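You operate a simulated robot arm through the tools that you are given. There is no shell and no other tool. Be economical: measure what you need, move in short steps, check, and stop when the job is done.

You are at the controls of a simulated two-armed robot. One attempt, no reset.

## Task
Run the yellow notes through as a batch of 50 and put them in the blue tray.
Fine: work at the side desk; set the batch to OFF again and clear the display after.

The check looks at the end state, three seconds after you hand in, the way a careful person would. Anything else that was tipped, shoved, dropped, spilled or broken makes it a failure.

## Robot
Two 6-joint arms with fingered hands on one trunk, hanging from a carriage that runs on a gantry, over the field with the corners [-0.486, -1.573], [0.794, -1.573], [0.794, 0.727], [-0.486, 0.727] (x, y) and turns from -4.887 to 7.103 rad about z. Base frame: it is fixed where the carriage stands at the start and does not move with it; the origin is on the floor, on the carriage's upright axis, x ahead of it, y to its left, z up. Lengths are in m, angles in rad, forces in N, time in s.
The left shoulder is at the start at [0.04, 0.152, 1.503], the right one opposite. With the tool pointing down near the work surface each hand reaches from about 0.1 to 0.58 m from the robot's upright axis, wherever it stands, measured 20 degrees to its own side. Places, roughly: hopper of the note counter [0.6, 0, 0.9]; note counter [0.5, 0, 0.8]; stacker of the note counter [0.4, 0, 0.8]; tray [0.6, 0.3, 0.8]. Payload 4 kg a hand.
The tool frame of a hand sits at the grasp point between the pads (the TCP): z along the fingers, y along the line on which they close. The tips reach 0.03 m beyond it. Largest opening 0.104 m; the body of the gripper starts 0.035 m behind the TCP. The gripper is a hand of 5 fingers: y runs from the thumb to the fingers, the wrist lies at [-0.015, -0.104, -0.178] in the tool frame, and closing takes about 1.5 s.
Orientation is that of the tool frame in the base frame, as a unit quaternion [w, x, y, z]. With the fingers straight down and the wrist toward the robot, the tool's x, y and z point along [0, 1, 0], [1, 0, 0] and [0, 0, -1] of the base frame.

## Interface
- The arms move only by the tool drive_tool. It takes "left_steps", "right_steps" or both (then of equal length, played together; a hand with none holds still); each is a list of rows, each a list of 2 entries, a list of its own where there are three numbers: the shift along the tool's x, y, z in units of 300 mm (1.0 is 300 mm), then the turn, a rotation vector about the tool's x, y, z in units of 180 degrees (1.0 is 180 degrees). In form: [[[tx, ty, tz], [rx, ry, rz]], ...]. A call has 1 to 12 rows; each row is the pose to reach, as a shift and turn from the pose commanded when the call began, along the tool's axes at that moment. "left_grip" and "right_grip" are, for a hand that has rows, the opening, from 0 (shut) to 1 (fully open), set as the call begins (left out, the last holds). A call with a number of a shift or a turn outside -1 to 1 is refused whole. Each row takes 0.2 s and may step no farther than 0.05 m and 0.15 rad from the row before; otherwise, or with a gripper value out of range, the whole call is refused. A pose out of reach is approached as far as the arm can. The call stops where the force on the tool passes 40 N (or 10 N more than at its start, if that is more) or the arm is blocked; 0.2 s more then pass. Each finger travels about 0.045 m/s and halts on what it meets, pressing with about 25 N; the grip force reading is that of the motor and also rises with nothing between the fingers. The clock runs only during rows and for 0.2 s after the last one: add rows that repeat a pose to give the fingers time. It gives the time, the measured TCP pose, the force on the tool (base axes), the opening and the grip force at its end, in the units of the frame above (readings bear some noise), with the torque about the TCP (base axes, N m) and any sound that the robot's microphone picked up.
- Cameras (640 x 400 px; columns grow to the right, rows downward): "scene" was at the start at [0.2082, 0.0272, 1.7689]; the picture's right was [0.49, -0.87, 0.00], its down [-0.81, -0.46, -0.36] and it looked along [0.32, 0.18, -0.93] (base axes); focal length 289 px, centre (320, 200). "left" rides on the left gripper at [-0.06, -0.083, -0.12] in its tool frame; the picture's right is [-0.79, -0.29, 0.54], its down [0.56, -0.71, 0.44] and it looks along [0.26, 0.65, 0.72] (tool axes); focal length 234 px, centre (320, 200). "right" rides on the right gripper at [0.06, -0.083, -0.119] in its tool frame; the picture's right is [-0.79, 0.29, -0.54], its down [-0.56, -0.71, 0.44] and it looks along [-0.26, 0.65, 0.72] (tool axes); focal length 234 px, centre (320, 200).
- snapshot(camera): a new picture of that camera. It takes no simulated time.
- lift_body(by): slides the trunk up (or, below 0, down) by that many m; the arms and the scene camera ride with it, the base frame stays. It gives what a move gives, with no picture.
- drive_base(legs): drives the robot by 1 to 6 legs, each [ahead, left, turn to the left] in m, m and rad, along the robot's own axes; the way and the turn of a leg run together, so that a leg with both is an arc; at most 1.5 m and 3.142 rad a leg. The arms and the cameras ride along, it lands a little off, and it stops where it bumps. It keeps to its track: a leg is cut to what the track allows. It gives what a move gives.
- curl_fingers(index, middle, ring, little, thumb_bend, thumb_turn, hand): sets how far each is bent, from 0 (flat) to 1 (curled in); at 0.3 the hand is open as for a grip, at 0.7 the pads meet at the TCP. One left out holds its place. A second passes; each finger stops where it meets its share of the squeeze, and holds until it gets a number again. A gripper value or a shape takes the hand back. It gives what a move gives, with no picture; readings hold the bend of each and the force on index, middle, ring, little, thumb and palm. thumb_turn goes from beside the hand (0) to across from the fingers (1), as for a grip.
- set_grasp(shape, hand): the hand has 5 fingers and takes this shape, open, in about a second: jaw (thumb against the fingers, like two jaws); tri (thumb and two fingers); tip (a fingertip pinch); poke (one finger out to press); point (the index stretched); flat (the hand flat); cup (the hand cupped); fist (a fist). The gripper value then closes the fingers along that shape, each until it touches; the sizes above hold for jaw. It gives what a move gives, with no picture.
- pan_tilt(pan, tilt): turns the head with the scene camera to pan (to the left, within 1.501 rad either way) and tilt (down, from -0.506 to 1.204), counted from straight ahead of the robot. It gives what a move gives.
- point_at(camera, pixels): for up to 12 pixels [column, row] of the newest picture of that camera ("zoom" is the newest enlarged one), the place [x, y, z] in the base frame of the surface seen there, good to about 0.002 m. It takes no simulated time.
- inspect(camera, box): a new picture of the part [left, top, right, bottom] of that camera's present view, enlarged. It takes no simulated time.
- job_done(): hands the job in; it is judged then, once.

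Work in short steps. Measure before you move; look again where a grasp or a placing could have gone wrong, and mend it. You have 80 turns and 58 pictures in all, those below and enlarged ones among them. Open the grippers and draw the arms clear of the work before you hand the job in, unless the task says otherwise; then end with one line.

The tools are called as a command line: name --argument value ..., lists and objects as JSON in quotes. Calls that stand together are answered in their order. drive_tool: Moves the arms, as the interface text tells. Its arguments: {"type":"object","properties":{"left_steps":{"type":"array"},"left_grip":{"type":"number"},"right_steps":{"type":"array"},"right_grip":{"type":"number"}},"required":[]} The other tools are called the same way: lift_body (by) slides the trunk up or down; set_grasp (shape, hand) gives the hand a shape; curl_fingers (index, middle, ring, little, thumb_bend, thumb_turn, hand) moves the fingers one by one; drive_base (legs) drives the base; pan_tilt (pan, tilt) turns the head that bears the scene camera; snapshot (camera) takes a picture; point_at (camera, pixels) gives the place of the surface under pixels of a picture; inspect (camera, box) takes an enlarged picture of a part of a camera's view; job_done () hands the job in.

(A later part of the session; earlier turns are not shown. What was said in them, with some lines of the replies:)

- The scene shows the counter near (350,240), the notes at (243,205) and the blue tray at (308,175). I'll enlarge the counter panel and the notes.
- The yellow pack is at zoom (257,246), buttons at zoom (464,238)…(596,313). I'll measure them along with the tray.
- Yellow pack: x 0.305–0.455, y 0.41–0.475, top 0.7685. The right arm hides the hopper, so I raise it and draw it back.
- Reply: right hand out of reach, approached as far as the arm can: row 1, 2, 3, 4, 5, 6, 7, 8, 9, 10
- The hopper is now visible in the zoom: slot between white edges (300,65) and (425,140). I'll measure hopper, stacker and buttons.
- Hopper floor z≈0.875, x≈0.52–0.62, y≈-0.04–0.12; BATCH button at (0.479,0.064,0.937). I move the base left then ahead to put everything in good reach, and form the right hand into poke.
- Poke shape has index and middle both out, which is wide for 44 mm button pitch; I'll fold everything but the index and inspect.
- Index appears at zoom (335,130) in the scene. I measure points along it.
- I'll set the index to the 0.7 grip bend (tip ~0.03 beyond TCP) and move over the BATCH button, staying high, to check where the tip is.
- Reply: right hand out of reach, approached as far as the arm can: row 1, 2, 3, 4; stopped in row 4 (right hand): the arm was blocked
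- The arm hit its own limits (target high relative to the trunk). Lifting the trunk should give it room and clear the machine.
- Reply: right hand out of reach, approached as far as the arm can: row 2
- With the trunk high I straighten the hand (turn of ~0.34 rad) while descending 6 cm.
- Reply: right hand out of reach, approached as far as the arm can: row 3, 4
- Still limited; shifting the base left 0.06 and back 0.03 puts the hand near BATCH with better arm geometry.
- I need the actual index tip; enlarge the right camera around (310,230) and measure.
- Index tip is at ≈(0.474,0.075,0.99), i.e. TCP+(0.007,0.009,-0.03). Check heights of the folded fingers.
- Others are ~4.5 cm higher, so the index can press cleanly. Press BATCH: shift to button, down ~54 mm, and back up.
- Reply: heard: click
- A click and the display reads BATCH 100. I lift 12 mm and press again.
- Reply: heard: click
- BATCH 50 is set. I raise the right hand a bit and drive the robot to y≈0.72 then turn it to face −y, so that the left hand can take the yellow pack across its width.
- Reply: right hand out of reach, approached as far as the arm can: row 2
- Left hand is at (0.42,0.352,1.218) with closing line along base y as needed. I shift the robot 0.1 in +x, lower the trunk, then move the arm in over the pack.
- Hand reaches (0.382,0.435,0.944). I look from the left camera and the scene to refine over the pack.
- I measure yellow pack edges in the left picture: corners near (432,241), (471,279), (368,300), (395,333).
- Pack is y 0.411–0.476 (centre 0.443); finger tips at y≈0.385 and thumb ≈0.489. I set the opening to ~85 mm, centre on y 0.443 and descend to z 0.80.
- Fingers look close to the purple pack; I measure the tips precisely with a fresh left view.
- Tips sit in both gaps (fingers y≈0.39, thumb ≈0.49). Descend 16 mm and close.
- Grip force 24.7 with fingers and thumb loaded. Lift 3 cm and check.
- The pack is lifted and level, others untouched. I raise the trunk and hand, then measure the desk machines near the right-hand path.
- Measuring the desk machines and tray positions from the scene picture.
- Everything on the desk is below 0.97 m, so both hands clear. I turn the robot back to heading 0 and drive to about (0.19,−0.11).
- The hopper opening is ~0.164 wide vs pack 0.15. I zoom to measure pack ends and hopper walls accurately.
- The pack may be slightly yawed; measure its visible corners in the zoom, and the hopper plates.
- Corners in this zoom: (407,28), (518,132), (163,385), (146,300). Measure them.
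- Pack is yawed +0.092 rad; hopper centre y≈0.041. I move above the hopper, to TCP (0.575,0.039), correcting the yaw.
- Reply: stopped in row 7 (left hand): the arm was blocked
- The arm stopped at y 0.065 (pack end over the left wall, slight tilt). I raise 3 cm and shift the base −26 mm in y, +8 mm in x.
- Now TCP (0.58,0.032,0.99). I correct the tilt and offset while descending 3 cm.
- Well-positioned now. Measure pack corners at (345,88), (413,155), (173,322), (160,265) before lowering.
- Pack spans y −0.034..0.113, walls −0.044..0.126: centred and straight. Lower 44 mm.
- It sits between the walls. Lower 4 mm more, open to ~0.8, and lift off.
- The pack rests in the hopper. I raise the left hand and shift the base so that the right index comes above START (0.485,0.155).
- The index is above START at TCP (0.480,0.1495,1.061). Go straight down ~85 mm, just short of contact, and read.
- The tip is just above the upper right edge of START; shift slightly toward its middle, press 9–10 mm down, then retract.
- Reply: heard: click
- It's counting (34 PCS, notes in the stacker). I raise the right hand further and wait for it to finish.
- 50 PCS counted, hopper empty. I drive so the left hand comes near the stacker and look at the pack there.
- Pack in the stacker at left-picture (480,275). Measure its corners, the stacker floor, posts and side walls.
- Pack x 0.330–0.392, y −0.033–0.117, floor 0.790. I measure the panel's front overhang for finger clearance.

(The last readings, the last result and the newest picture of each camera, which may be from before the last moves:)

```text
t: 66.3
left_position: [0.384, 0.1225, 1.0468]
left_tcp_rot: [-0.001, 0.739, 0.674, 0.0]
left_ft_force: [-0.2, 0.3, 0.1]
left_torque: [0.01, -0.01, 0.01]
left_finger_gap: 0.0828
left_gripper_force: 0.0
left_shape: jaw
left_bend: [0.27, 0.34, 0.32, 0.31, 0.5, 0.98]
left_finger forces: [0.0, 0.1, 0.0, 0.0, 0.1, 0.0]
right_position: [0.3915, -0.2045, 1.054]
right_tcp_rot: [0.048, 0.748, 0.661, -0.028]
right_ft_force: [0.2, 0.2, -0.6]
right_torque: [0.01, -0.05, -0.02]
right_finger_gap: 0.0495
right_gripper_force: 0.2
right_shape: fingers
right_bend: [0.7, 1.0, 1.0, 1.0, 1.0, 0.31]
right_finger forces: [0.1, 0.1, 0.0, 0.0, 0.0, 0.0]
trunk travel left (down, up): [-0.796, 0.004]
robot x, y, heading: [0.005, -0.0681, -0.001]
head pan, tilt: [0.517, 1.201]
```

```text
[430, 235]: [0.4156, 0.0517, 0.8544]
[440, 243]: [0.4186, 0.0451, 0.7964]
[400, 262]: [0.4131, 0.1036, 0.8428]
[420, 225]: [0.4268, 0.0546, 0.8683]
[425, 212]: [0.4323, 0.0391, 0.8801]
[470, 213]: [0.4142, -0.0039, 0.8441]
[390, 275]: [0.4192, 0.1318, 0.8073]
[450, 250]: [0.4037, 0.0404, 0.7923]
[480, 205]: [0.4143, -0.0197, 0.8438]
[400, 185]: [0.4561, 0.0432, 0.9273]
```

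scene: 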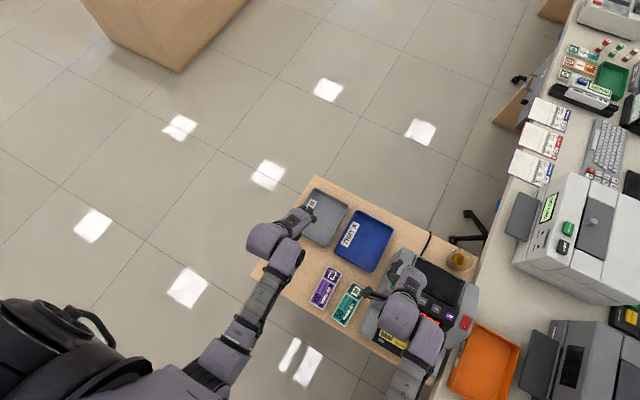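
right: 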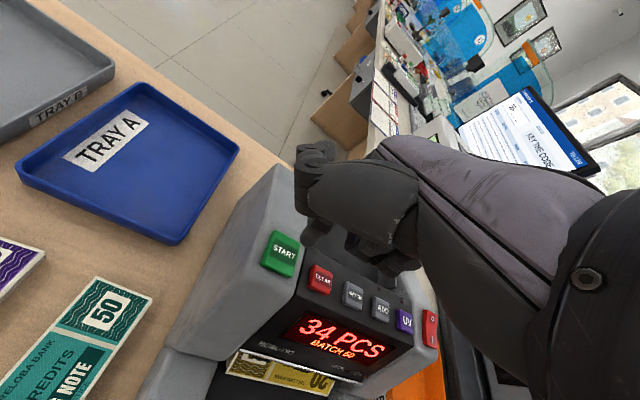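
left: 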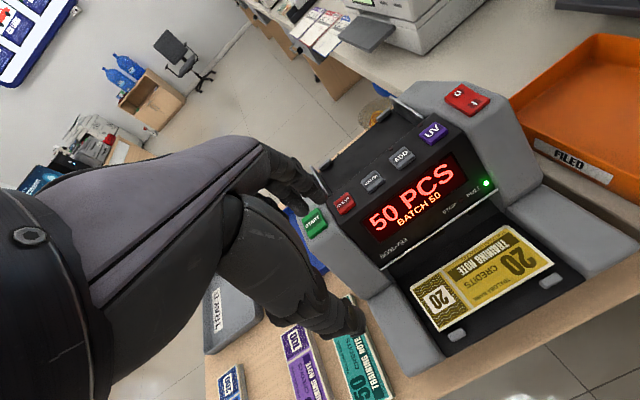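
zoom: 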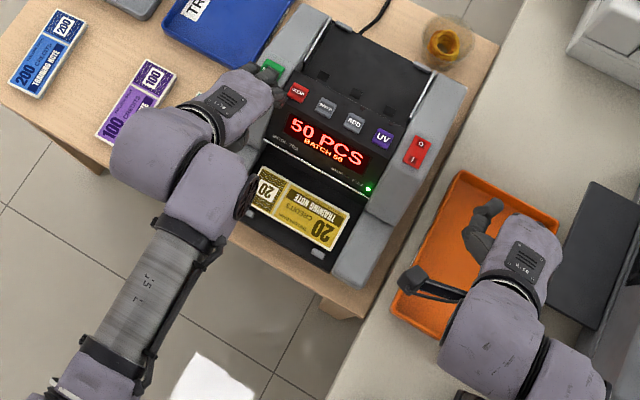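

Panel lip is at x 0.414 (22 mm behind the pack), so I'll descend with a ~72 mm opening. First shift base, square the hand's yaw and partly close.

drive_base --legs '[[-0.03, -0.07, 0]]'

lift_body --by -0.08

drive_tool --left_grip 0.69 --left_steps '[[[0, 0, 0], [0, 0, -0.015]], [[0, 0, 0], [0, 0, -0.0293]], [[0, 0, 0], [0, 0, -0.0293]], [[0, 0, 0], [0, 0, -0.0293]]]'

```text
t: 67.3
left_position: [0.3524, 0.0527, 1.0468]
left_tcp_rot: [-0.002, 0.737, 0.675, 0.001]
left_ft_force: [0.9, 0.9, -0.2]
left_torque: [0.01, -0.02, 0.03]
left_finger_gap: 0.0831
left_gripper_force: 0.1
left_shape: jaw
left_bend: [0.27, 0.34, 0.32, 0.31, 0.5, 0.98]
left_finger forces: [0.1, 0.1, 0.0, 0.1, 0.0, 0.0]
right_position: [0.3608, -0.2743, 1.0558]
right_tcp_rot: [0.048, 0.748, 0.661, -0.028]
right_ft_force: [-0.5, -0.3, -0.2]
right_torque: [0.01, 0.01, 0.02]
right_finger_gap: 0.0496
right_gripper_force: 0.0
right_shape: fingers
right_bend: [0.7, 1.0, 1.0, 1.0, 1.0, 0.31]
right_finger forces: [0.1, 0.1, 0.1, 0.0, 0.0, 0.0]
trunk travel left (down, up): [-0.796, 0.004]
robot x, y, heading: [-0.0314, -0.1393, -0.0]
head pan, tilt: [0.517, 1.201]
```

```text
t: 68.5
left_position: [0.3533, 0.0523, 0.9665]
left_tcp_rot: [-0.002, 0.738, 0.674, 0.002]
left_ft_force: [0.1, 0.1, 0.0]
left_torque: [-0.02, -0.03, -0.01]
left_finger_gap: 0.0828
left_gripper_force: 0.0
left_shape: jaw
left_bend: [0.27, 0.34, 0.32, 0.31, 0.5, 0.98]
left_finger forces: [0.0, 0.1, 0.1, 0.0, 0.0, 0.1]
right_position: [0.3619, -0.2733, 0.9755]
right_tcp_rot: [0.047, 0.748, 0.661, -0.028]
right_ft_force: [-0.1, -0.3, -0.9]
right_torque: [0.02, -0.02, 0.0]
right_finger_gap: 0.0497
right_gripper_force: 0.1
right_shape: fingers
right_bend: [0.7, 1.0, 1.0, 1.0, 1.0, 0.31]
right_finger forces: [0.0, 0.0, 0.0, 0.1, 0.0, 0.0]
trunk travel left (down, up): [-0.716, 0.084]
robot x, y, heading: [-0.029, -0.1422, 0.002]
head pan, tilt: [0.517, 1.201]
```

```text
t: 69.5
left_position: [0.3553, 0.0625, 0.9658]
left_tcp_rot: [-0.008, 0.708, 0.706, 0.009]
left_ft_force: [0.4, 0.5, 0.4]
left_torque: [-0.01, -0.04, 0.02]
left_finger_gap: 0.0721
left_gripper_force: 0.1
left_shape: jaw
left_bend: [0.27, 0.37, 0.34, 0.31, 0.59, 0.99]
left_finger forces: [0.0, 0.0, 0.1, 0.0, 0.1, 0.0]
right_position: [0.3618, -0.2744, 0.974]
right_tcp_rot: [0.047, 0.749, 0.66, -0.027]
right_ft_force: [0.7, -0.2, 0.7]
right_torque: [0.03, -0.01, 0.03]
right_finger_gap: 0.0498
right_gripper_force: 0.1
right_shape: fingers
right_bend: [0.7, 1.0, 1.0, 1.0, 1.0, 0.31]
right_finger forces: [0.0, 0.0, 0.0, 0.0, 0.0, 0.1]
trunk travel left (down, up): [-0.716, 0.084]
robot x, y, heading: [-0.0283, -0.1392, -0.003]
head pan, tilt: [0.517, 1.201]
```

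With this opening fingers are ≈41 mm and thumb ≈31 mm from TCP, so TCP x≈0.355 fits. Descend to z≈0.85 and check.

drive_tool --left_steps '[[[-0.035, 0.003, 0.1], [0, 0, 0]], [[-0.035, 0.003, 0.2], [0, 0, 0]], [[-0.035, 0.003, 0.3], [0, 0, 0]], [[-0.035, 0.003, 0.38], [0, 0, 0]], [[-0.035, 0.003, 0.38], [0, 0, 0]]]'

inspect --camera "left" --box '[230, 110, 470, 350]'

```text
t: 70.7
left_position: [0.3548, 0.0411, 0.8522]
left_tcp_rot: [-0.001, 0.707, 0.707, 0.001]
left_ft_force: [-0.2, -0.5, 0.6]
left_torque: [0.0, 0.0, 0.02]
left_finger_gap: 0.0719
left_gripper_force: 0.1
left_shape: jaw
left_bend: [0.27, 0.37, 0.34, 0.31, 0.59, 0.99]
left_finger forces: [0.0, 0.0, 0.0, 0.0, 0.1, 0.0]
right_position: [0.3622, -0.2754, 0.9746]
right_tcp_rot: [0.048, 0.748, 0.661, -0.027]
right_ft_force: [0.2, -0.4, -0.4]
right_torque: [0.0, 0.02, -0.02]
right_finger_gap: 0.0497
right_gripper_force: 0.1
right_shape: fingers
right_bend: [0.7, 1.0, 1.0, 1.0, 1.0, 0.31]
right_finger forces: [0.0, 0.0, 0.0, 0.0, 0.1, 0.0]
trunk travel left (down, up): [-0.716, 0.084]
robot x, y, heading: [-0.0319, -0.1388, -0.003]
head pan, tilt: [0.517, 1.201]
```

```text
1.67 times, centred on (350, 230) of left
```

zoom: 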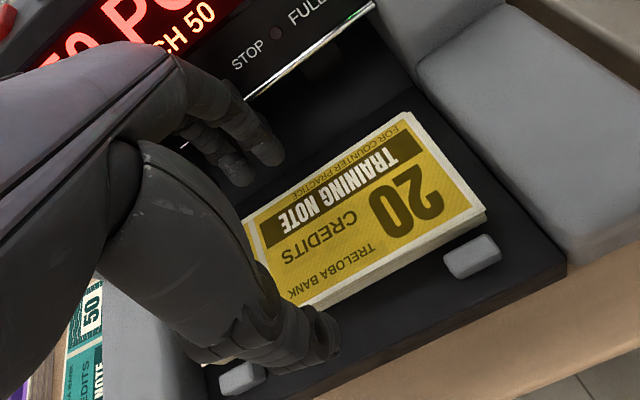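

Good fit so far. Measure fingertip, thumb and pack edges in this zoom before the last 25 mm.

point_at --camera "zoom" --pixels '[[270, 150], [240, 175], [262, 130], [325, 325], [300, 365], [330, 350], [380, 130], [330, 160], [400, 262], [350, 290], [240, 375], [235, 120]]'

```text
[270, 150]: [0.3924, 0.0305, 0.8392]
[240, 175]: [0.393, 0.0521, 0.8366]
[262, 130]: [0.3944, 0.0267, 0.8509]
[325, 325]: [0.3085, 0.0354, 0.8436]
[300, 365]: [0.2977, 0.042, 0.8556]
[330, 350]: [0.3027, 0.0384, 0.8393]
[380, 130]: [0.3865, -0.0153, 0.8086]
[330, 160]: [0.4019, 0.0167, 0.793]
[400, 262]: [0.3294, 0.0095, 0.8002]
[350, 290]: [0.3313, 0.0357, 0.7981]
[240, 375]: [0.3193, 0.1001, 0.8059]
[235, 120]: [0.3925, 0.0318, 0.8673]
```

Finger pads at x 0.3925 almost coincide with the pack's far edge (0.391), so shift +4 mm, then descend to z 0.827.

drive_tool --left_steps '[[[0, 0.014, 0], [0, 0, 0]], [[0, 0.014, 0.04], [0, 0, 0]], [[0, 0.014, 0.083], [0, 0, 0]], [[0, 0.014, 0.083], [0, 0, 0]]]'

inspect --camera "left" --box '[230, 110, 470, 350]'

```text
t: 71.7
left_position: [0.3547, 0.0427, 0.8255]
left_tcp_rot: [-0.003, 0.707, 0.708, -0.001]
left_ft_force: [-10.6, 0.7, -2.6]
left_torque: [-0.04, -0.05, 0.13]
left_finger_gap: 0.0688
left_gripper_force: 0.0
left_shape: jaw
left_bend: [0.27, 0.42, 0.34, 0.31, 0.59, 0.99]
left_finger forces: [0.1, 10.4, 0.0, 0.0, 0.0, 0.0]
right_position: [0.3591, -0.2734, 0.9737]
right_tcp_rot: [0.048, 0.748, 0.661, -0.028]
right_ft_force: [-0.7, -0.5, 0.7]
right_torque: [0.01, 0.0, 0.01]
right_finger_gap: 0.0499
right_gripper_force: 0.1
right_shape: fingers
right_bend: [0.7, 1.0, 1.0, 1.0, 1.0, 0.31]
right_finger forces: [0.0, 0.0, 0.1, 0.0, 0.1, 0.1]
trunk travel left (down, up): [-0.716, 0.084]
robot x, y, heading: [-0.0291, -0.1396, -0.002]
head pan, tilt: [0.517, 1.201]
```

```text
1.67 times, centred on (350, 230) of left
```

zoom: 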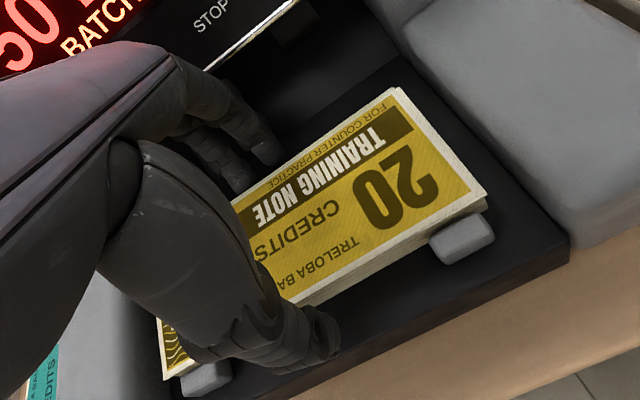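

The middle finger bears on the panel lip with 10 N. I ease back 4 mm, then close on the pack.

drive_tool --left_steps '[[[0, -0.014, 0], [0, 0, 0]], [[0, -0.014, 0], [0, 0, 0]]]'

point_at --camera "zoom" --pixels '[[393, 92], [480, 190], [465, 238], [310, 150], [205, 378], [265, 155], [240, 185], [400, 250]]'

```text
t: 72.3
left_position: [0.3545, 0.0419, 0.8275]
left_tcp_rot: [-0.002, 0.706, 0.708, 0.002]
left_ft_force: [-5.2, 0.0, -1.8]
left_torque: [-0.01, 0.02, 0.06]
left_finger_gap: 0.0694
left_gripper_force: 0.1
left_shape: jaw
left_bend: [0.27, 0.41, 0.34, 0.31, 0.59, 0.99]
left_finger forces: [0.0, 4.8, 0.0, 0.0, 0.0, 0.0]
right_position: [0.361, -0.2739, 0.9747]
right_tcp_rot: [0.046, 0.748, 0.661, -0.028]
right_ft_force: [0.1, 0.1, 0.1]
right_torque: [0.01, 0.01, -0.02]
right_finger_gap: 0.0495
right_gripper_force: 0.1
right_shape: fingers
right_bend: [0.7, 1.0, 1.0, 1.0, 1.0, 0.31]
right_finger forces: [0.0, 0.1, 0.0, 0.1, 0.0, 0.1]
trunk travel left (down, up): [-0.716, 0.084]
robot x, y, heading: [-0.0274, -0.1346, 0.003]
head pan, tilt: [0.517, 1.201]
```

```text
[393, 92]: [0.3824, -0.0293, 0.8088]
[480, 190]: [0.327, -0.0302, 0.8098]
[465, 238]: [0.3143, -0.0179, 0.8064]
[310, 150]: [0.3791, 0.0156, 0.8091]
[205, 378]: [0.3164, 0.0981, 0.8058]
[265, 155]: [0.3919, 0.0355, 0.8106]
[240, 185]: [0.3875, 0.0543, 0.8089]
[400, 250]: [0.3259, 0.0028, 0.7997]
```

Pack now x 0.326–0.386, machine unmoved. Close on it.

drive_tool --left_grip 0.4 --left_steps '[[[0, -0.005, 0], [0, 0, 0]], [[0, -0.008, 0], [0, 0, 0]], [[0, -0.008, 0], [0, 0, 0]], [[0, -0.008, 0], [0, 0, 0]], [[0, -0.008, 0], [0, 0, 0]], [[0, -0.008, 0], [0, 0, 0]]]'

inspect --camera "left" --box '[230, 110, 470, 350]'

```text
t: 73.7
left_position: [0.3539, 0.0427, 0.8288]
left_tcp_rot: [0.0, 0.706, 0.708, 0.002]
left_ft_force: [2.1, -0.1, 3.0]
left_torque: [-0.02, -0.08, -0.14]
left_finger_gap: 0.0542
left_gripper_force: 25.1
left_shape: jaw
left_bend: [0.74, 0.44, 0.41, 0.7, 0.68, 1.0]
left_finger forces: [12.9, 7.6, 3.7, 0.0, 21.8, 0.1]
right_position: [0.3632, -0.2745, 0.9751]
right_tcp_rot: [0.048, 0.749, 0.661, -0.028]
right_ft_force: [0.8, 0.3, 0.2]
right_torque: [0.01, 0.03, 0.01]
right_finger_gap: 0.0498
right_gripper_force: 0.1
right_shape: fingers
right_bend: [0.7, 1.0, 1.0, 1.0, 1.0, 0.31]
right_finger forces: [0.1, 0.0, 0.0, 0.1, 0.0, 0.0]
trunk travel left (down, up): [-0.716, 0.084]
robot x, y, heading: [-0.0264, -0.1369, 0.004]
head pan, tilt: [0.517, 1.201]
```

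```text
1.67 times, centred on (350, 230) of left
```

zoom: 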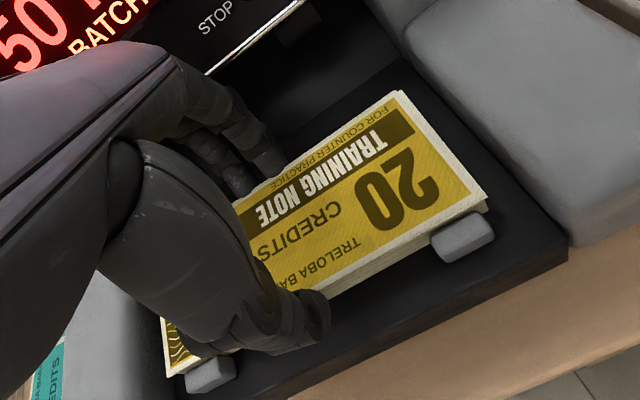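

Same firm grip as before. Lift straight up, raise the trunk, then check the hold.

drive_tool --left_steps '[[[0, -0.005, -0.03], [0, 0, 0]], [[0, -0.01, -0.08], [0, 0, 0]], [[0, -0.015, -0.15], [0, 0, 0]], [[0, -0.02, -0.22], [0, 0, 0]], [[0, -0.02, -0.22], [0, 0, 0]]]'

lift_body --by 0.08

snapshot --camera "left"

```text
t: 74.9
left_position: [0.3452, 0.0429, 0.8932]
left_tcp_rot: [-0.002, 0.706, 0.708, 0.002]
left_ft_force: [-0.3, 0.6, -0.2]
left_torque: [-0.01, -0.02, 0.0]
left_finger_gap: 0.0541
left_gripper_force: 25.2
left_shape: jaw
left_bend: [0.74, 0.44, 0.43, 0.7, 0.68, 0.99]
left_finger forces: [13.9, 6.9, 4.5, 0.0, 23.3, 0.0]
right_position: [0.3602, -0.274, 0.9753]
right_tcp_rot: [0.047, 0.748, 0.661, -0.027]
right_ft_force: [-0.1, -0.5, 0.2]
right_torque: [-0.01, -0.03, -0.01]
right_finger_gap: 0.0497
right_gripper_force: 0.0
right_shape: fingers
right_bend: [0.7, 1.0, 1.0, 1.0, 1.0, 0.31]
right_finger forces: [0.0, 0.0, 0.0, 0.0, 0.1, 0.0]
trunk travel left (down, up): [-0.716, 0.084]
robot x, y, heading: [-0.0287, -0.1406, 0.002]
head pan, tilt: [0.517, 1.201]
```

```text
t: 76.0
left_position: [0.346, 0.0417, 0.9743]
left_tcp_rot: [-0.001, 0.707, 0.707, 0.002]
left_ft_force: [-0.7, 0.3, -0.8]
left_torque: [0.01, 0.03, 0.03]
left_finger_gap: 0.0547
left_gripper_force: 25.0
left_shape: jaw
left_bend: [0.74, 0.44, 0.43, 0.7, 0.68, 0.99]
left_finger forces: [13.8, 6.9, 4.4, 0.0, 23.3, 0.0]
right_position: [0.3624, -0.2739, 1.0551]
right_tcp_rot: [0.048, 0.748, 0.661, -0.028]
right_ft_force: [1.0, 1.0, -0.5]
right_torque: [0.05, -0.02, 0.02]
right_finger_gap: 0.0495
right_gripper_force: 0.0
right_shape: fingers
right_bend: [0.7, 1.0, 1.0, 1.0, 1.0, 0.31]
right_finger forces: [0.1, 0.0, 0.1, 0.0, 0.1, 0.1]
trunk travel left (down, up): [-0.796, 0.004]
robot x, y, heading: [-0.0238, -0.1438, 0.001]
head pan, tilt: [0.517, 1.201]
```

```text
8 pictures are left
```

left: 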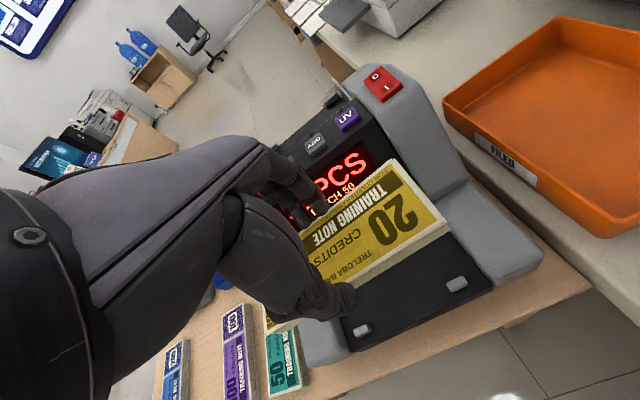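

Pack held, stacker empty. I drive left, turn to face −y and slide over the blue tray centre (≈0.61,0.307).

drive_base --legs '[[0, 0.835, 0], [0, 0, -1.571], [0, 0.456, 0]]'

snapshot --camera "left"

```text
t: 86.7
left_position: [0.6175, 0.3372, 0.9737]
left_tcp_rot: [0.0, 1.0, 0.008, 0.001]
left_ft_force: [-0.3, 0.2, -1.3]
left_torque: [-0.03, 0.0, -0.03]
left_finger_gap: 0.054
left_gripper_force: 25.0
left_shape: jaw
left_bend: [0.74, 0.44, 0.44, 0.7, 0.68, 0.99]
left_finger forces: [13.1, 6.8, 4.3, 0.1, 22.5, 0.0]
right_position: [0.3005, 0.3162, 1.0552]
right_tcp_rot: [0.014, 0.997, -0.053, -0.054]
right_ft_force: [-0.5, 0.5, -0.1]
right_torque: [-0.02, 0.01, 0.02]
right_finger_gap: 0.0497
right_gripper_force: 0.0
right_shape: fingers
right_bend: [0.7, 1.0, 1.0, 1.0, 1.0, 0.31]
right_finger forces: [0.0, 0.0, 0.1, 0.0, 0.0, 0.0]
trunk travel left (down, up): [-0.796, 0.004]
robot x, y, heading: [0.4284, 0.7095, -1.551]
head pan, tilt: [0.517, 1.201]
```

```text
7 pictures are left
```

left: 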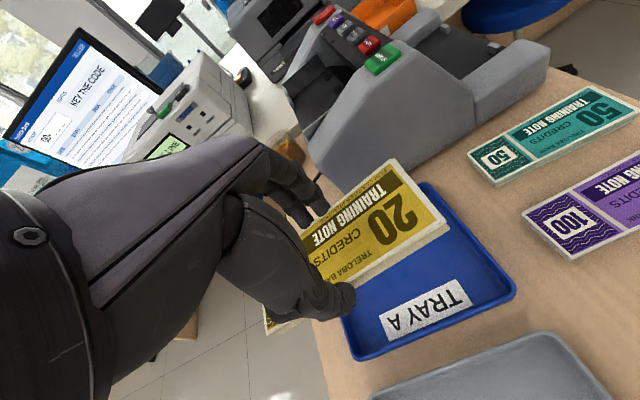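

Over the tray. Measure tray rims and pack corners from this picture.

point_at --camera "left" --pixels '[[431, 187], [514, 294], [355, 356], [500, 280], [430, 345], [470, 270], [391, 165], [445, 228], [268, 325], [440, 200], [460, 250], [350, 340]]'

```text
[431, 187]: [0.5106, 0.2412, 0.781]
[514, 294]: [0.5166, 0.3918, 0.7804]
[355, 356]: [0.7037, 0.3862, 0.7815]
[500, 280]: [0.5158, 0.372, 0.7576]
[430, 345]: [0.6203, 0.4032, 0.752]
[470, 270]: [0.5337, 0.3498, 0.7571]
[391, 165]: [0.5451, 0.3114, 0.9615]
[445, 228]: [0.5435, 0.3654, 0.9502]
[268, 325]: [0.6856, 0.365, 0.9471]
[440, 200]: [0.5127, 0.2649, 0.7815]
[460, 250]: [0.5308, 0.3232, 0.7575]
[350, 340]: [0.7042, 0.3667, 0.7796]
```

Pack must shift (−8,−27 mm) to centre. Lower the trunk 12 cm, shift, then descend to TCP z≈0.796.

lift_body --by -0.12

drive_tool --left_steps '[[[-0.027, 0.09, 0], [0, 0, -0.005]], [[-0.027, 0.09, 0.06], [0, 0, -0.005]], [[-0.027, 0.09, 0.12], [0, 0, -0.005]], [[-0.027, 0.09, 0.17], [0, 0, -0.005]], [[-0.027, 0.09, 0.19], [0, 0, -0.005]], [[-0.027, 0.09, 0.19], [0, 0, -0.005]]]'

```text
t: 88.2
left_position: [0.6187, 0.3376, 0.8536]
left_tcp_rot: [0.0, 1.0, 0.009, 0.003]
left_ft_force: [0.1, -0.7, 0.0]
left_torque: [0.0, -0.03, 0.0]
left_finger_gap: 0.054
left_gripper_force: 24.6
left_shape: jaw
left_bend: [0.74, 0.44, 0.44, 0.7, 0.68, 0.99]
left_finger forces: [13.1, 6.8, 4.3, 0.1, 22.5, 0.0]
right_position: [0.3005, 0.315, 0.9356]
right_tcp_rot: [0.015, 0.997, -0.053, -0.053]
right_ft_force: [-0.4, 0.1, -0.5]
right_torque: [0.02, 0.0, -0.03]
right_finger_gap: 0.0496
right_gripper_force: 0.1
right_shape: fingers
right_bend: [0.7, 1.0, 1.0, 1.0, 1.0, 0.31]
right_finger forces: [0.0, 0.1, 0.0, 0.1, 0.1, 0.1]
trunk travel left (down, up): [-0.676, 0.124]
robot x, y, heading: [0.4316, 0.704, -1.551]
head pan, tilt: [0.517, 1.201]
```

```text
t: 89.6
left_position: [0.6112, 0.3074, 0.7984]
left_tcp_rot: [0.0, 1.0, 0.018, 0.001]
left_ft_force: [-0.8, 0.7, 4.7]
left_torque: [-0.1, -0.3, -0.06]
left_finger_gap: 0.0542
left_gripper_force: 24.8
left_shape: jaw
left_bend: [0.74, 0.44, 0.43, 0.7, 0.68, 0.99]
left_finger forces: [13.1, 6.7, 13.0, 0.1, 23.3, 0.1]
right_position: [0.3006, 0.3167, 0.9356]
right_tcp_rot: [0.015, 0.997, -0.053, -0.053]
right_ft_force: [0.1, -0.9, 0.0]
right_torque: [-0.01, 0.0, -0.01]
right_finger_gap: 0.0496
right_gripper_force: 0.1
right_shape: fingers
right_bend: [0.7, 1.0, 1.0, 1.0, 1.0, 0.31]
right_finger forces: [0.0, 0.0, 0.0, 0.1, 0.0, 0.1]
trunk travel left (down, up): [-0.676, 0.124]
robot x, y, heading: [0.4301, 0.7037, -1.555]
head pan, tilt: [0.517, 1.201]
```

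It touches the tray floor (4.7 N). Open, then lift away.

drive_tool --left_grip 0.82 --left_steps '[[[0, 0, -0.004], [0, 0, 0]], [[0, 0, -0.004], [0, 0, 0]], [[0, 0, -0.004], [0, 0, 0]], [[0, 0, -0.004], [0, 0, 0]], [[0, 0, -0.004], [0, 0, 0]], [[0, 0, -0.004], [0, 0, 0]]]'

drive_tool --left_steps '[[[0, 0, -0.05], [0, 0, 0]], [[0, 0, -0.12], [0, 0, 0]], [[0, 0, -0.24], [0, 0, 0]], [[0, 0, -0.36], [0, 0, 0]]]'

snapshot --camera "left"

```text
t: 91.0
left_position: [0.6103, 0.3088, 0.7977]
left_tcp_rot: [0.001, 1.0, 0.018, 0.002]
left_ft_force: [0.0, -0.5, 0.2]
left_torque: [-0.01, 0.0, -0.01]
left_finger_gap: 0.0849
left_gripper_force: 0.0
left_shape: jaw
left_bend: [0.27, 0.34, 0.31, 0.31, 0.48, 0.98]
left_finger forces: [0.1, 0.0, 0.0, 0.1, 0.1, 0.1]
right_position: [0.3018, 0.3153, 0.9352]
right_tcp_rot: [0.014, 0.997, -0.054, -0.053]
right_ft_force: [0.2, 0.2, 0.3]
right_torque: [-0.03, 0.01, 0.03]
right_finger_gap: 0.0497
right_gripper_force: 0.1
right_shape: fingers
right_bend: [0.7, 1.0, 1.0, 1.0, 1.0, 0.31]
right_finger forces: [0.1, 0.0, 0.0, 0.2, 0.1, 0.0]
trunk travel left (down, up): [-0.676, 0.124]
robot x, y, heading: [0.4281, 0.7108, -1.547]
head pan, tilt: [0.517, 1.201]
```

```text
t: 92.0
left_position: [0.6326, 0.3005, 0.9116]
left_tcp_rot: [0.009, 1.0, 0.014, 0.023]
left_ft_force: [0.1, 0.7, 0.6]
left_torque: [0.0, 0.01, 0.01]
left_finger_gap: 0.0849
left_gripper_force: 0.0
left_shape: jaw
left_bend: [0.27, 0.34, 0.31, 0.31, 0.48, 0.98]
left_finger forces: [0.0, 0.0, 0.1, 0.0, 0.1, 0.0]
right_position: [0.3012, 0.317, 0.9346]
right_tcp_rot: [0.014, 0.997, -0.053, -0.053]
right_ft_force: [-1.0, -0.9, -0.8]
right_torque: [0.03, 0.0, -0.01]
right_finger_gap: 0.0495
right_gripper_force: 0.0
right_shape: fingers
right_bend: [0.7, 1.0, 1.0, 1.0, 1.0, 0.31]
right_finger forces: [0.0, 0.0, 0.0, 0.1, 0.0, 0.0]
trunk travel left (down, up): [-0.676, 0.124]
robot x, y, heading: [0.4266, 0.7071, -1.551]
head pan, tilt: [0.517, 1.201]
```

```text
6 pictures are left
```

left: 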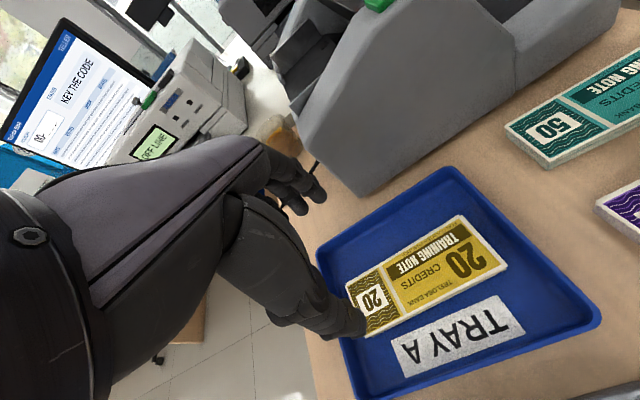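

The pack lies flat in the blue tray. Now raise the trunk, turn back and bring the right index over BATCH.

lift_body --by 0.12

drive_base --legs '[[0, 0, 1.551], [-0.345, 0, 0], [0, -0.52, 0]]'

```text
t: 93.5
left_position: [0.6316, 0.3071, 1.0267]
left_tcp_rot: [0.003, 1.0, 0.013, 0.023]
left_ft_force: [-0.4, 0.4, 0.3]
left_torque: [0.03, 0.01, -0.01]
left_finger_gap: 0.0849
left_gripper_force: 0.1
left_shape: jaw
left_bend: [0.27, 0.34, 0.31, 0.31, 0.48, 0.98]
left_finger forces: [0.1, 0.0, 0.0, 0.0, 0.0, 0.1]
right_position: [0.3002, 0.3157, 1.0549]
right_tcp_rot: [0.014, 0.997, -0.053, -0.053]
right_ft_force: [0.0, -0.5, 0.8]
right_torque: [0.02, 0.0, -0.02]
right_finger_gap: 0.0496
right_gripper_force: 0.1
right_shape: fingers
right_bend: [0.7, 1.0, 1.0, 1.0, 1.0, 0.31]
right_finger forces: [0.0, 0.0, 0.0, 0.0, 0.0, 0.1]
trunk travel left (down, up): [-0.796, 0.004]
robot x, y, heading: [0.4289, 0.7081, -1.556]
head pan, tilt: [0.517, 1.201]
```

```text
t: 102.1
left_position: [0.4802, 0.3755, 1.0255]
left_tcp_rot: [-0.016, 0.713, 0.701, 0.016]
left_ft_force: [-0.2, 0.7, 0.4]
left_torque: [0.0, -0.03, -0.05]
left_finger_gap: 0.0852
left_gripper_force: 0.0
left_shape: jaw
left_bend: [0.27, 0.34, 0.31, 0.31, 0.48, 0.98]
left_finger forces: [0.1, 0.0, 0.0, 0.0, 0.0, 0.1]
right_position: [0.462, 0.0437, 1.0545]
right_tcp_rot: [0.047, 0.757, 0.651, -0.029]
right_ft_force: [-0.2, -0.8, 0.1]
right_torque: [-0.04, 0.0, -0.02]
right_finger_gap: 0.0494
right_gripper_force: 0.2
right_shape: fingers
right_bend: [0.7, 1.0, 1.0, 1.0, 1.0, 0.31]
right_finger forces: [0.0, 0.1, 0.0, 0.1, 0.0, 0.0]
trunk travel left (down, up): [-0.796, 0.004]
robot x, y, heading: [0.0775, 0.1875, -0.023]
head pan, tilt: [0.517, 1.201]
```

Off by (12,15) mm and −0.023 rad; correct with the base, then descend to hover.

drive_base --legs '[[0.009, 0.006, 0.023]]'

drive_tool --right_steps '[[[0.01, -0.003, 0.1], [0, 0, 0]], [[0.02, -0.006, 0.18], [0, 0, 0]], [[0.027, -0.008, 0.25], [0, 0, 0]], [[0.027, -0.008, 0.25], [0, 0, 0]]]'

```text
t: 102.8
left_position: [0.4858, 0.391, 1.0247]
left_tcp_rot: [-0.017, 0.706, 0.708, 0.019]
left_ft_force: [1.1, -0.2, 0.2]
left_torque: [-0.03, -0.03, 0.0]
left_finger_gap: 0.0853
left_gripper_force: 0.0
left_shape: jaw
left_bend: [0.27, 0.34, 0.31, 0.31, 0.48, 0.98]
left_finger forces: [0.0, 0.0, 0.1, 0.0, 0.1, 0.1]
right_position: [0.473, 0.0597, 1.0544]
right_tcp_rot: [0.048, 0.749, 0.66, -0.027]
right_ft_force: [0.0, -0.1, 0.8]
right_torque: [-0.02, 0.0, 0.01]
right_finger_gap: 0.0496
right_gripper_force: 0.0
right_shape: fingers
right_bend: [0.7, 1.0, 1.0, 1.0, 1.0, 0.31]
right_finger forces: [0.1, 0.0, 0.0, 0.0, 0.1, 0.0]
trunk travel left (down, up): [-0.796, 0.004]
robot x, y, heading: [0.0842, 0.1938, -0.002]
head pan, tilt: [0.517, 1.201]
```

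```text
t: 103.8
left_position: [0.4847, 0.392, 1.0251]
left_tcp_rot: [-0.016, 0.706, 0.708, 0.018]
left_ft_force: [0.0, -0.1, -0.1]
left_torque: [0.04, 0.01, -0.03]
left_finger_gap: 0.0852
left_gripper_force: 0.0
left_shape: jaw
left_bend: [0.27, 0.34, 0.31, 0.31, 0.48, 0.98]
left_finger forces: [0.0, 0.0, 0.0, 0.0, 0.0, 0.1]
right_position: [0.4731, 0.059, 0.98]
right_tcp_rot: [0.047, 0.75, 0.659, -0.027]
right_ft_force: [0.5, 0.5, 0.5]
right_torque: [0.02, 0.01, 0.0]
right_finger_gap: 0.0493
right_gripper_force: 0.0
right_shape: fingers
right_bend: [0.7, 1.0, 1.0, 1.0, 1.0, 0.31]
right_finger forces: [0.1, 0.1, 0.1, 0.0, 0.0, 0.0]
trunk travel left (down, up): [-0.796, 0.004]
robot x, y, heading: [0.0848, 0.1961, -0.002]
head pan, tilt: [0.517, 1.201]
```

Press BATCH once (15 mm down) and back up, then look.

drive_tool --right_steps '[[[0.003, 0.003, 0.03], [0, 0, 0]], [[0.005, 0.003, 0.045], [0, 0, 0]], [[0.005, 0.003, 0.052], [0, 0, 0]], [[0.005, 0.003, 0.052], [0, 0, 0]], [[0, 0.003, 0.0], [0, 0, 0]]]'

inspect --camera "right" --box '[140, 120, 400, 390]'

```text
t: 105.0
left_position: [0.4858, 0.3926, 1.0252]
left_tcp_rot: [-0.017, 0.705, 0.709, 0.018]
left_ft_force: [0.3, -0.2, 1.3]
left_torque: [0.01, 0.03, 0.01]
left_finger_gap: 0.085
left_gripper_force: 0.1
left_shape: jaw
left_bend: [0.27, 0.34, 0.31, 0.31, 0.48, 0.98]
left_finger forces: [0.1, 0.0, 0.1, 0.1, 0.0, 0.1]
right_position: [0.4744, 0.0585, 0.9785]
right_tcp_rot: [0.048, 0.75, 0.659, -0.028]
right_ft_force: [-0.4, 0.4, 0.1]
right_torque: [-0.02, 0.0, 0.02]
right_finger_gap: 0.0494
right_gripper_force: 0.1
right_shape: fingers
right_bend: [0.7, 1.0, 1.0, 1.0, 1.0, 0.31]
right_finger forces: [0.0, 0.0, 0.0, 0.1, 0.1, 0.1]
trunk travel left (down, up): [-0.796, 0.004]
robot x, y, heading: [0.0827, 0.1926, -0.004]
head pan, tilt: [0.517, 1.201]
heard: click
```

```text
1.48 times, centred on (270, 255) of right
```

zoom: 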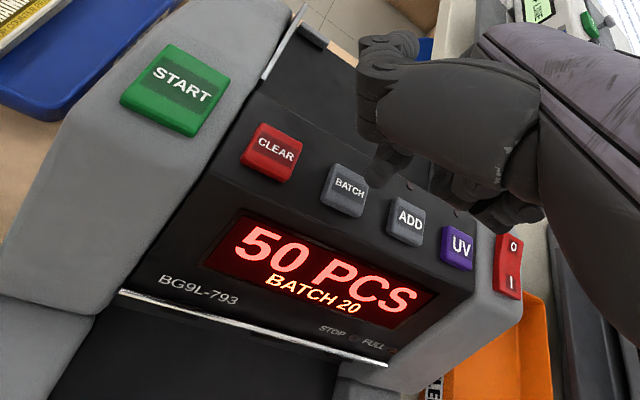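

BATCH 20 now; press again and look.

drive_tool --right_steps '[[[0.003, 0, 0.03], [0, 0, 0]], [[0.005, 0, 0.042], [0, 0, 0]], [[0.005, 0, 0.048], [0, 0, 0]], [[0.005, 0, 0.048], [0, 0, 0]], [[0, 0, 0.0], [0, 0, 0]]]'

inspect --camera "right" --box '[140, 120, 400, 390]'

```text
t: 106.2
left_position: [0.4861, 0.391, 1.0239]
left_tcp_rot: [-0.016, 0.705, 0.708, 0.019]
left_ft_force: [0.5, 0.4, 1.3]
left_torque: [0.01, -0.01, 0.01]
left_finger_gap: 0.085
left_gripper_force: 0.0
left_shape: jaw
left_bend: [0.27, 0.34, 0.31, 0.31, 0.48, 0.98]
left_finger forces: [0.0, 0.0, 0.1, 0.0, 0.1, 0.0]
right_position: [0.4749, 0.0584, 0.9792]
right_tcp_rot: [0.048, 0.75, 0.66, -0.028]
right_ft_force: [0.4, 0.4, -0.2]
right_torque: [0.02, 0.0, -0.02]
right_finger_gap: 0.0497
right_gripper_force: 0.0
right_shape: fingers
right_bend: [0.7, 1.0, 1.0, 1.0, 1.0, 0.31]
right_finger forces: [0.0, 0.0, 0.1, 0.1, 0.0, 0.0]
trunk travel left (down, up): [-0.796, 0.004]
robot x, y, heading: [0.0852, 0.1961, -0.001]
head pan, tilt: [0.517, 1.201]
heard: click
```

```text
1.48 times, centred on (270, 255) of right
```

zoom: 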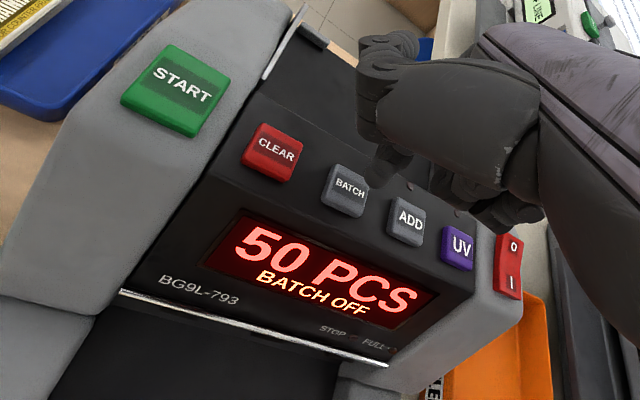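

BATCH OFF. Move 44.5 mm to the left to CLEAR, staying raised, and read the pose.

drive_tool --right_steps '[[[0, 0, -0.05], [0, 0, 0]], [[0.07, -0.008, -0.06], [0, 0, 0]], [[0.147, -0.016, -0.066], [0, 0, 0]], [[0.147, -0.016, -0.016], [0, 0, 0]], [[0.147, -0.016, -0.016], [0, 0, 0]]]'

```text
t: 107.5
left_position: [0.4863, 0.3916, 1.0244]
left_tcp_rot: [-0.017, 0.705, 0.708, 0.018]
left_ft_force: [-1.0, 0.5, -0.8]
left_torque: [-0.01, 0.0, 0.02]
left_finger_gap: 0.0849
left_gripper_force: 0.1
left_shape: jaw
left_bend: [0.27, 0.34, 0.31, 0.31, 0.48, 0.98]
left_finger forces: [0.0, 0.0, 0.0, 0.0, 0.1, 0.0]
right_position: [0.4763, 0.1035, 0.9796]
right_tcp_rot: [0.047, 0.749, 0.66, -0.027]
right_ft_force: [-0.9, 0.1, 0.3]
right_torque: [0.01, 0.0, -0.03]
right_finger_gap: 0.0495
right_gripper_force: 0.0
right_shape: fingers
right_bend: [0.7, 1.0, 1.0, 1.0, 1.0, 0.31]
right_finger forces: [0.1, 0.1, 0.1, 0.1, 0.1, 0.0]
trunk travel left (down, up): [-0.796, 0.004]
robot x, y, heading: [0.084, 0.1949, -0.001]
head pan, tilt: [0.517, 1.201]
```

Pose is as wanted (0.476,0.1035,0.9796). Press CLEAR and retract.

drive_tool --right_steps '[[[0.003, -0.003, 0.03], [0, 0, 0]], [[0.005, -0.003, 0.042], [0, 0, 0]], [[0.005, -0.003, 0.05], [0, 0, 0]], [[0.005, -0.003, 0.05], [0, 0, 0]], [[0, 0, -0.04], [0, 0, 0]]]'

inspect --camera "right" --box '[140, 120, 400, 390]'

```text
t: 108.7
left_position: [0.4863, 0.3918, 1.0256]
left_tcp_rot: [-0.016, 0.705, 0.708, 0.017]
left_ft_force: [0.8, -0.1, -1.2]
left_torque: [0.03, 0.0, 0.03]
left_finger_gap: 0.085
left_gripper_force: 0.2
left_shape: jaw
left_bend: [0.27, 0.34, 0.31, 0.31, 0.48, 0.98]
left_finger forces: [0.1, 0.0, 0.0, 0.1, 0.0, 0.0]
right_position: [0.477, 0.0995, 0.9917]
right_tcp_rot: [0.051, 0.749, 0.66, -0.029]
right_ft_force: [0.6, -0.8, -0.3]
right_torque: [-0.02, 0.04, -0.01]
right_finger_gap: 0.0497
right_gripper_force: 0.0
right_shape: fingers
right_bend: [0.7, 1.0, 1.0, 1.0, 1.0, 0.31]
right_finger forces: [0.0, 0.0, 0.0, 0.1, 0.1, 0.0]
trunk travel left (down, up): [-0.796, 0.004]
robot x, y, heading: [0.0847, 0.1939, -0.001]
head pan, tilt: [0.517, 1.201]
heard: click
```

```text
1.48 times, centred on (270, 255) of right
```

zoom: 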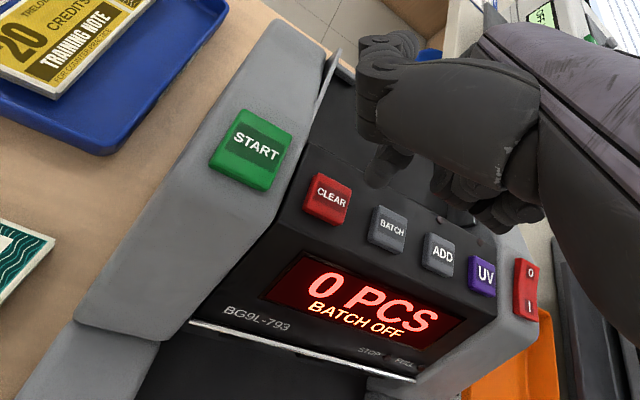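

Display reads 0 PCS, BATCH OFF. Raise the right hand and back the robot clear, then open the hands.

drive_tool --right_steps '[[[0, 0, -0.1], [0, 0, 0]], [[0, 0, -0.2], [0, 0, 0]]]'

drive_base --legs '[[0, 0.25, 0], [-0.45, 0, 0]]'

set_grasp --hand "right" --shape "jaw"

set_grasp --hand "left" --shape "jaw"

snapshot --camera "scene"

```text
t: 109.5
left_position: [0.4868, 0.3918, 1.0258]
left_tcp_rot: [-0.017, 0.706, 0.708, 0.018]
left_ft_force: [0.5, -0.7, 0.9]
left_torque: [-0.03, 0.01, 0.01]
left_finger_gap: 0.0852
left_gripper_force: 0.0
left_shape: jaw
left_bend: [0.27, 0.34, 0.31, 0.31, 0.48, 0.98]
left_finger forces: [0.0, 0.1, 0.0, 0.0, 0.0, 0.0]
right_position: [0.483, 0.0743, 1.0458]
right_tcp_rot: [0.083, 0.743, 0.663, -0.045]
right_ft_force: [0.1, -0.5, 0.3]
right_torque: [-0.03, 0.02, 0.04]
right_finger_gap: 0.0493
right_gripper_force: 0.1
right_shape: fingers
right_bend: [0.7, 1.0, 1.0, 1.0, 1.0, 0.31]
right_finger forces: [0.1, 0.1, 0.1, 0.0, 0.1, 0.1]
trunk travel left (down, up): [-0.796, 0.004]
robot x, y, heading: [0.0856, 0.1974, -0.005]
head pan, tilt: [0.517, 1.201]
stopped in row 2 (right hand): the arm was blocked; the commanded pose is now the measured one
```

```text
t: 113.6
left_position: [0.0393, 0.6424, 1.024]
left_tcp_rot: [-0.017, 0.708, 0.706, 0.017]
left_ft_force: [0.2, 0.6, 0.1]
left_torque: [-0.01, 0.05, -0.01]
left_finger_gap: 0.0852
left_gripper_force: 0.1
left_shape: jaw
left_bend: [0.27, 0.34, 0.31, 0.31, 0.48, 0.98]
left_finger forces: [0.0, 0.1, 0.0, 0.2, 0.0, 0.1]
right_position: [0.0329, 0.3269, 1.0447]
right_tcp_rot: [0.082, 0.745, 0.661, -0.046]
right_ft_force: [-0.1, 0.8, -0.5]
right_torque: [-0.02, -0.03, 0.0]
right_finger_gap: 0.0497
right_gripper_force: 0.1
right_shape: fingers
right_bend: [0.7, 1.0, 1.0, 1.0, 1.0, 0.31]
right_finger forces: [0.1, 0.1, 0.1, 0.0, 0.0, 0.0]
trunk travel left (down, up): [-0.796, 0.004]
robot x, y, heading: [-0.3644, 0.453, -0.007]
head pan, tilt: [0.517, 1.201]
```

```text
t: 114.5
left_position: [0.0382, 0.6443, 1.0248]
left_tcp_rot: [-0.018, 0.708, 0.706, 0.018]
left_ft_force: [1.0, -0.5, -1.0]
left_torque: [0.02, 0.01, -0.07]
left_finger_gap: 0.0851
left_gripper_force: 0.1
left_shape: jaw
left_bend: [0.27, 0.34, 0.31, 0.31, 0.48, 0.98]
left_finger forces: [0.0, 0.1, 0.1, 0.1, 0.0, 0.0]
right_position: [0.0347, 0.3247, 1.0452]
right_tcp_rot: [0.083, 0.745, 0.661, -0.045]
right_ft_force: [0.0, 0.9, 0.2]
right_torque: [-0.02, 0.03, -0.01]
right_finger_gap: 0.1038
right_gripper_force: 0.1
right_shape: jaw
right_bend: [0.3, 0.3, 0.3, 0.3, 0.3, 0.97]
right_finger forces: [0.0, 0.0, 0.1, 0.0, 0.0, 0.0]
trunk travel left (down, up): [-0.796, 0.004]
robot x, y, heading: [-0.3653, 0.4483, -0.003]
head pan, tilt: [0.517, 1.201]
```

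```text
t: 115.4
left_position: [0.0399, 0.6429, 1.0251]
left_tcp_rot: [-0.017, 0.707, 0.707, 0.017]
left_ft_force: [0.0, -0.7, 0.5]
left_torque: [0.0, 0.02, 0.01]
left_finger_gap: 0.1037
left_gripper_force: 0.0
left_shape: jaw
left_bend: [0.3, 0.3, 0.3, 0.3, 0.3, 0.97]
left_finger forces: [0.1, 0.0, 0.0, 0.0, 0.0, 0.0]
right_position: [0.0344, 0.3259, 1.0469]
right_tcp_rot: [0.082, 0.744, 0.661, -0.046]
right_ft_force: [0.6, -0.2, 0.0]
right_torque: [0.02, -0.01, 0.01]
right_finger_gap: 0.1035
right_gripper_force: 0.1
right_shape: jaw
right_bend: [0.3, 0.3, 0.3, 0.3, 0.3, 0.97]
right_finger forces: [0.0, 0.0, 0.0, 0.0, 0.0, 0.0]
trunk travel left (down, up): [-0.796, 0.004]
robot x, y, heading: [-0.3651, 0.4508, -0.009]
head pan, tilt: [0.517, 1.201]
```

```text
2 pictures are left
```

scene: 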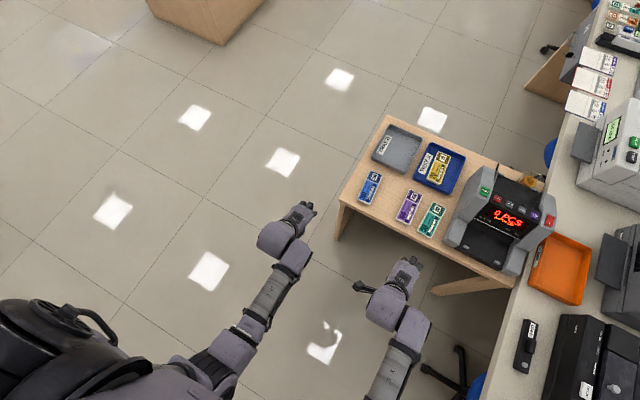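

The scene shows the yellow pack in the blue tray at (440,165), the other packs in place, both arms clear and the counter at zero. Handing in.

job_done

```text
The job is handed in.
```

The yellow notes went through as a batch of 50 (the counter showed 50 PCS) and lie in the blue tray. The batch is back to OFF, the display shows 0, and I've handed the job in.
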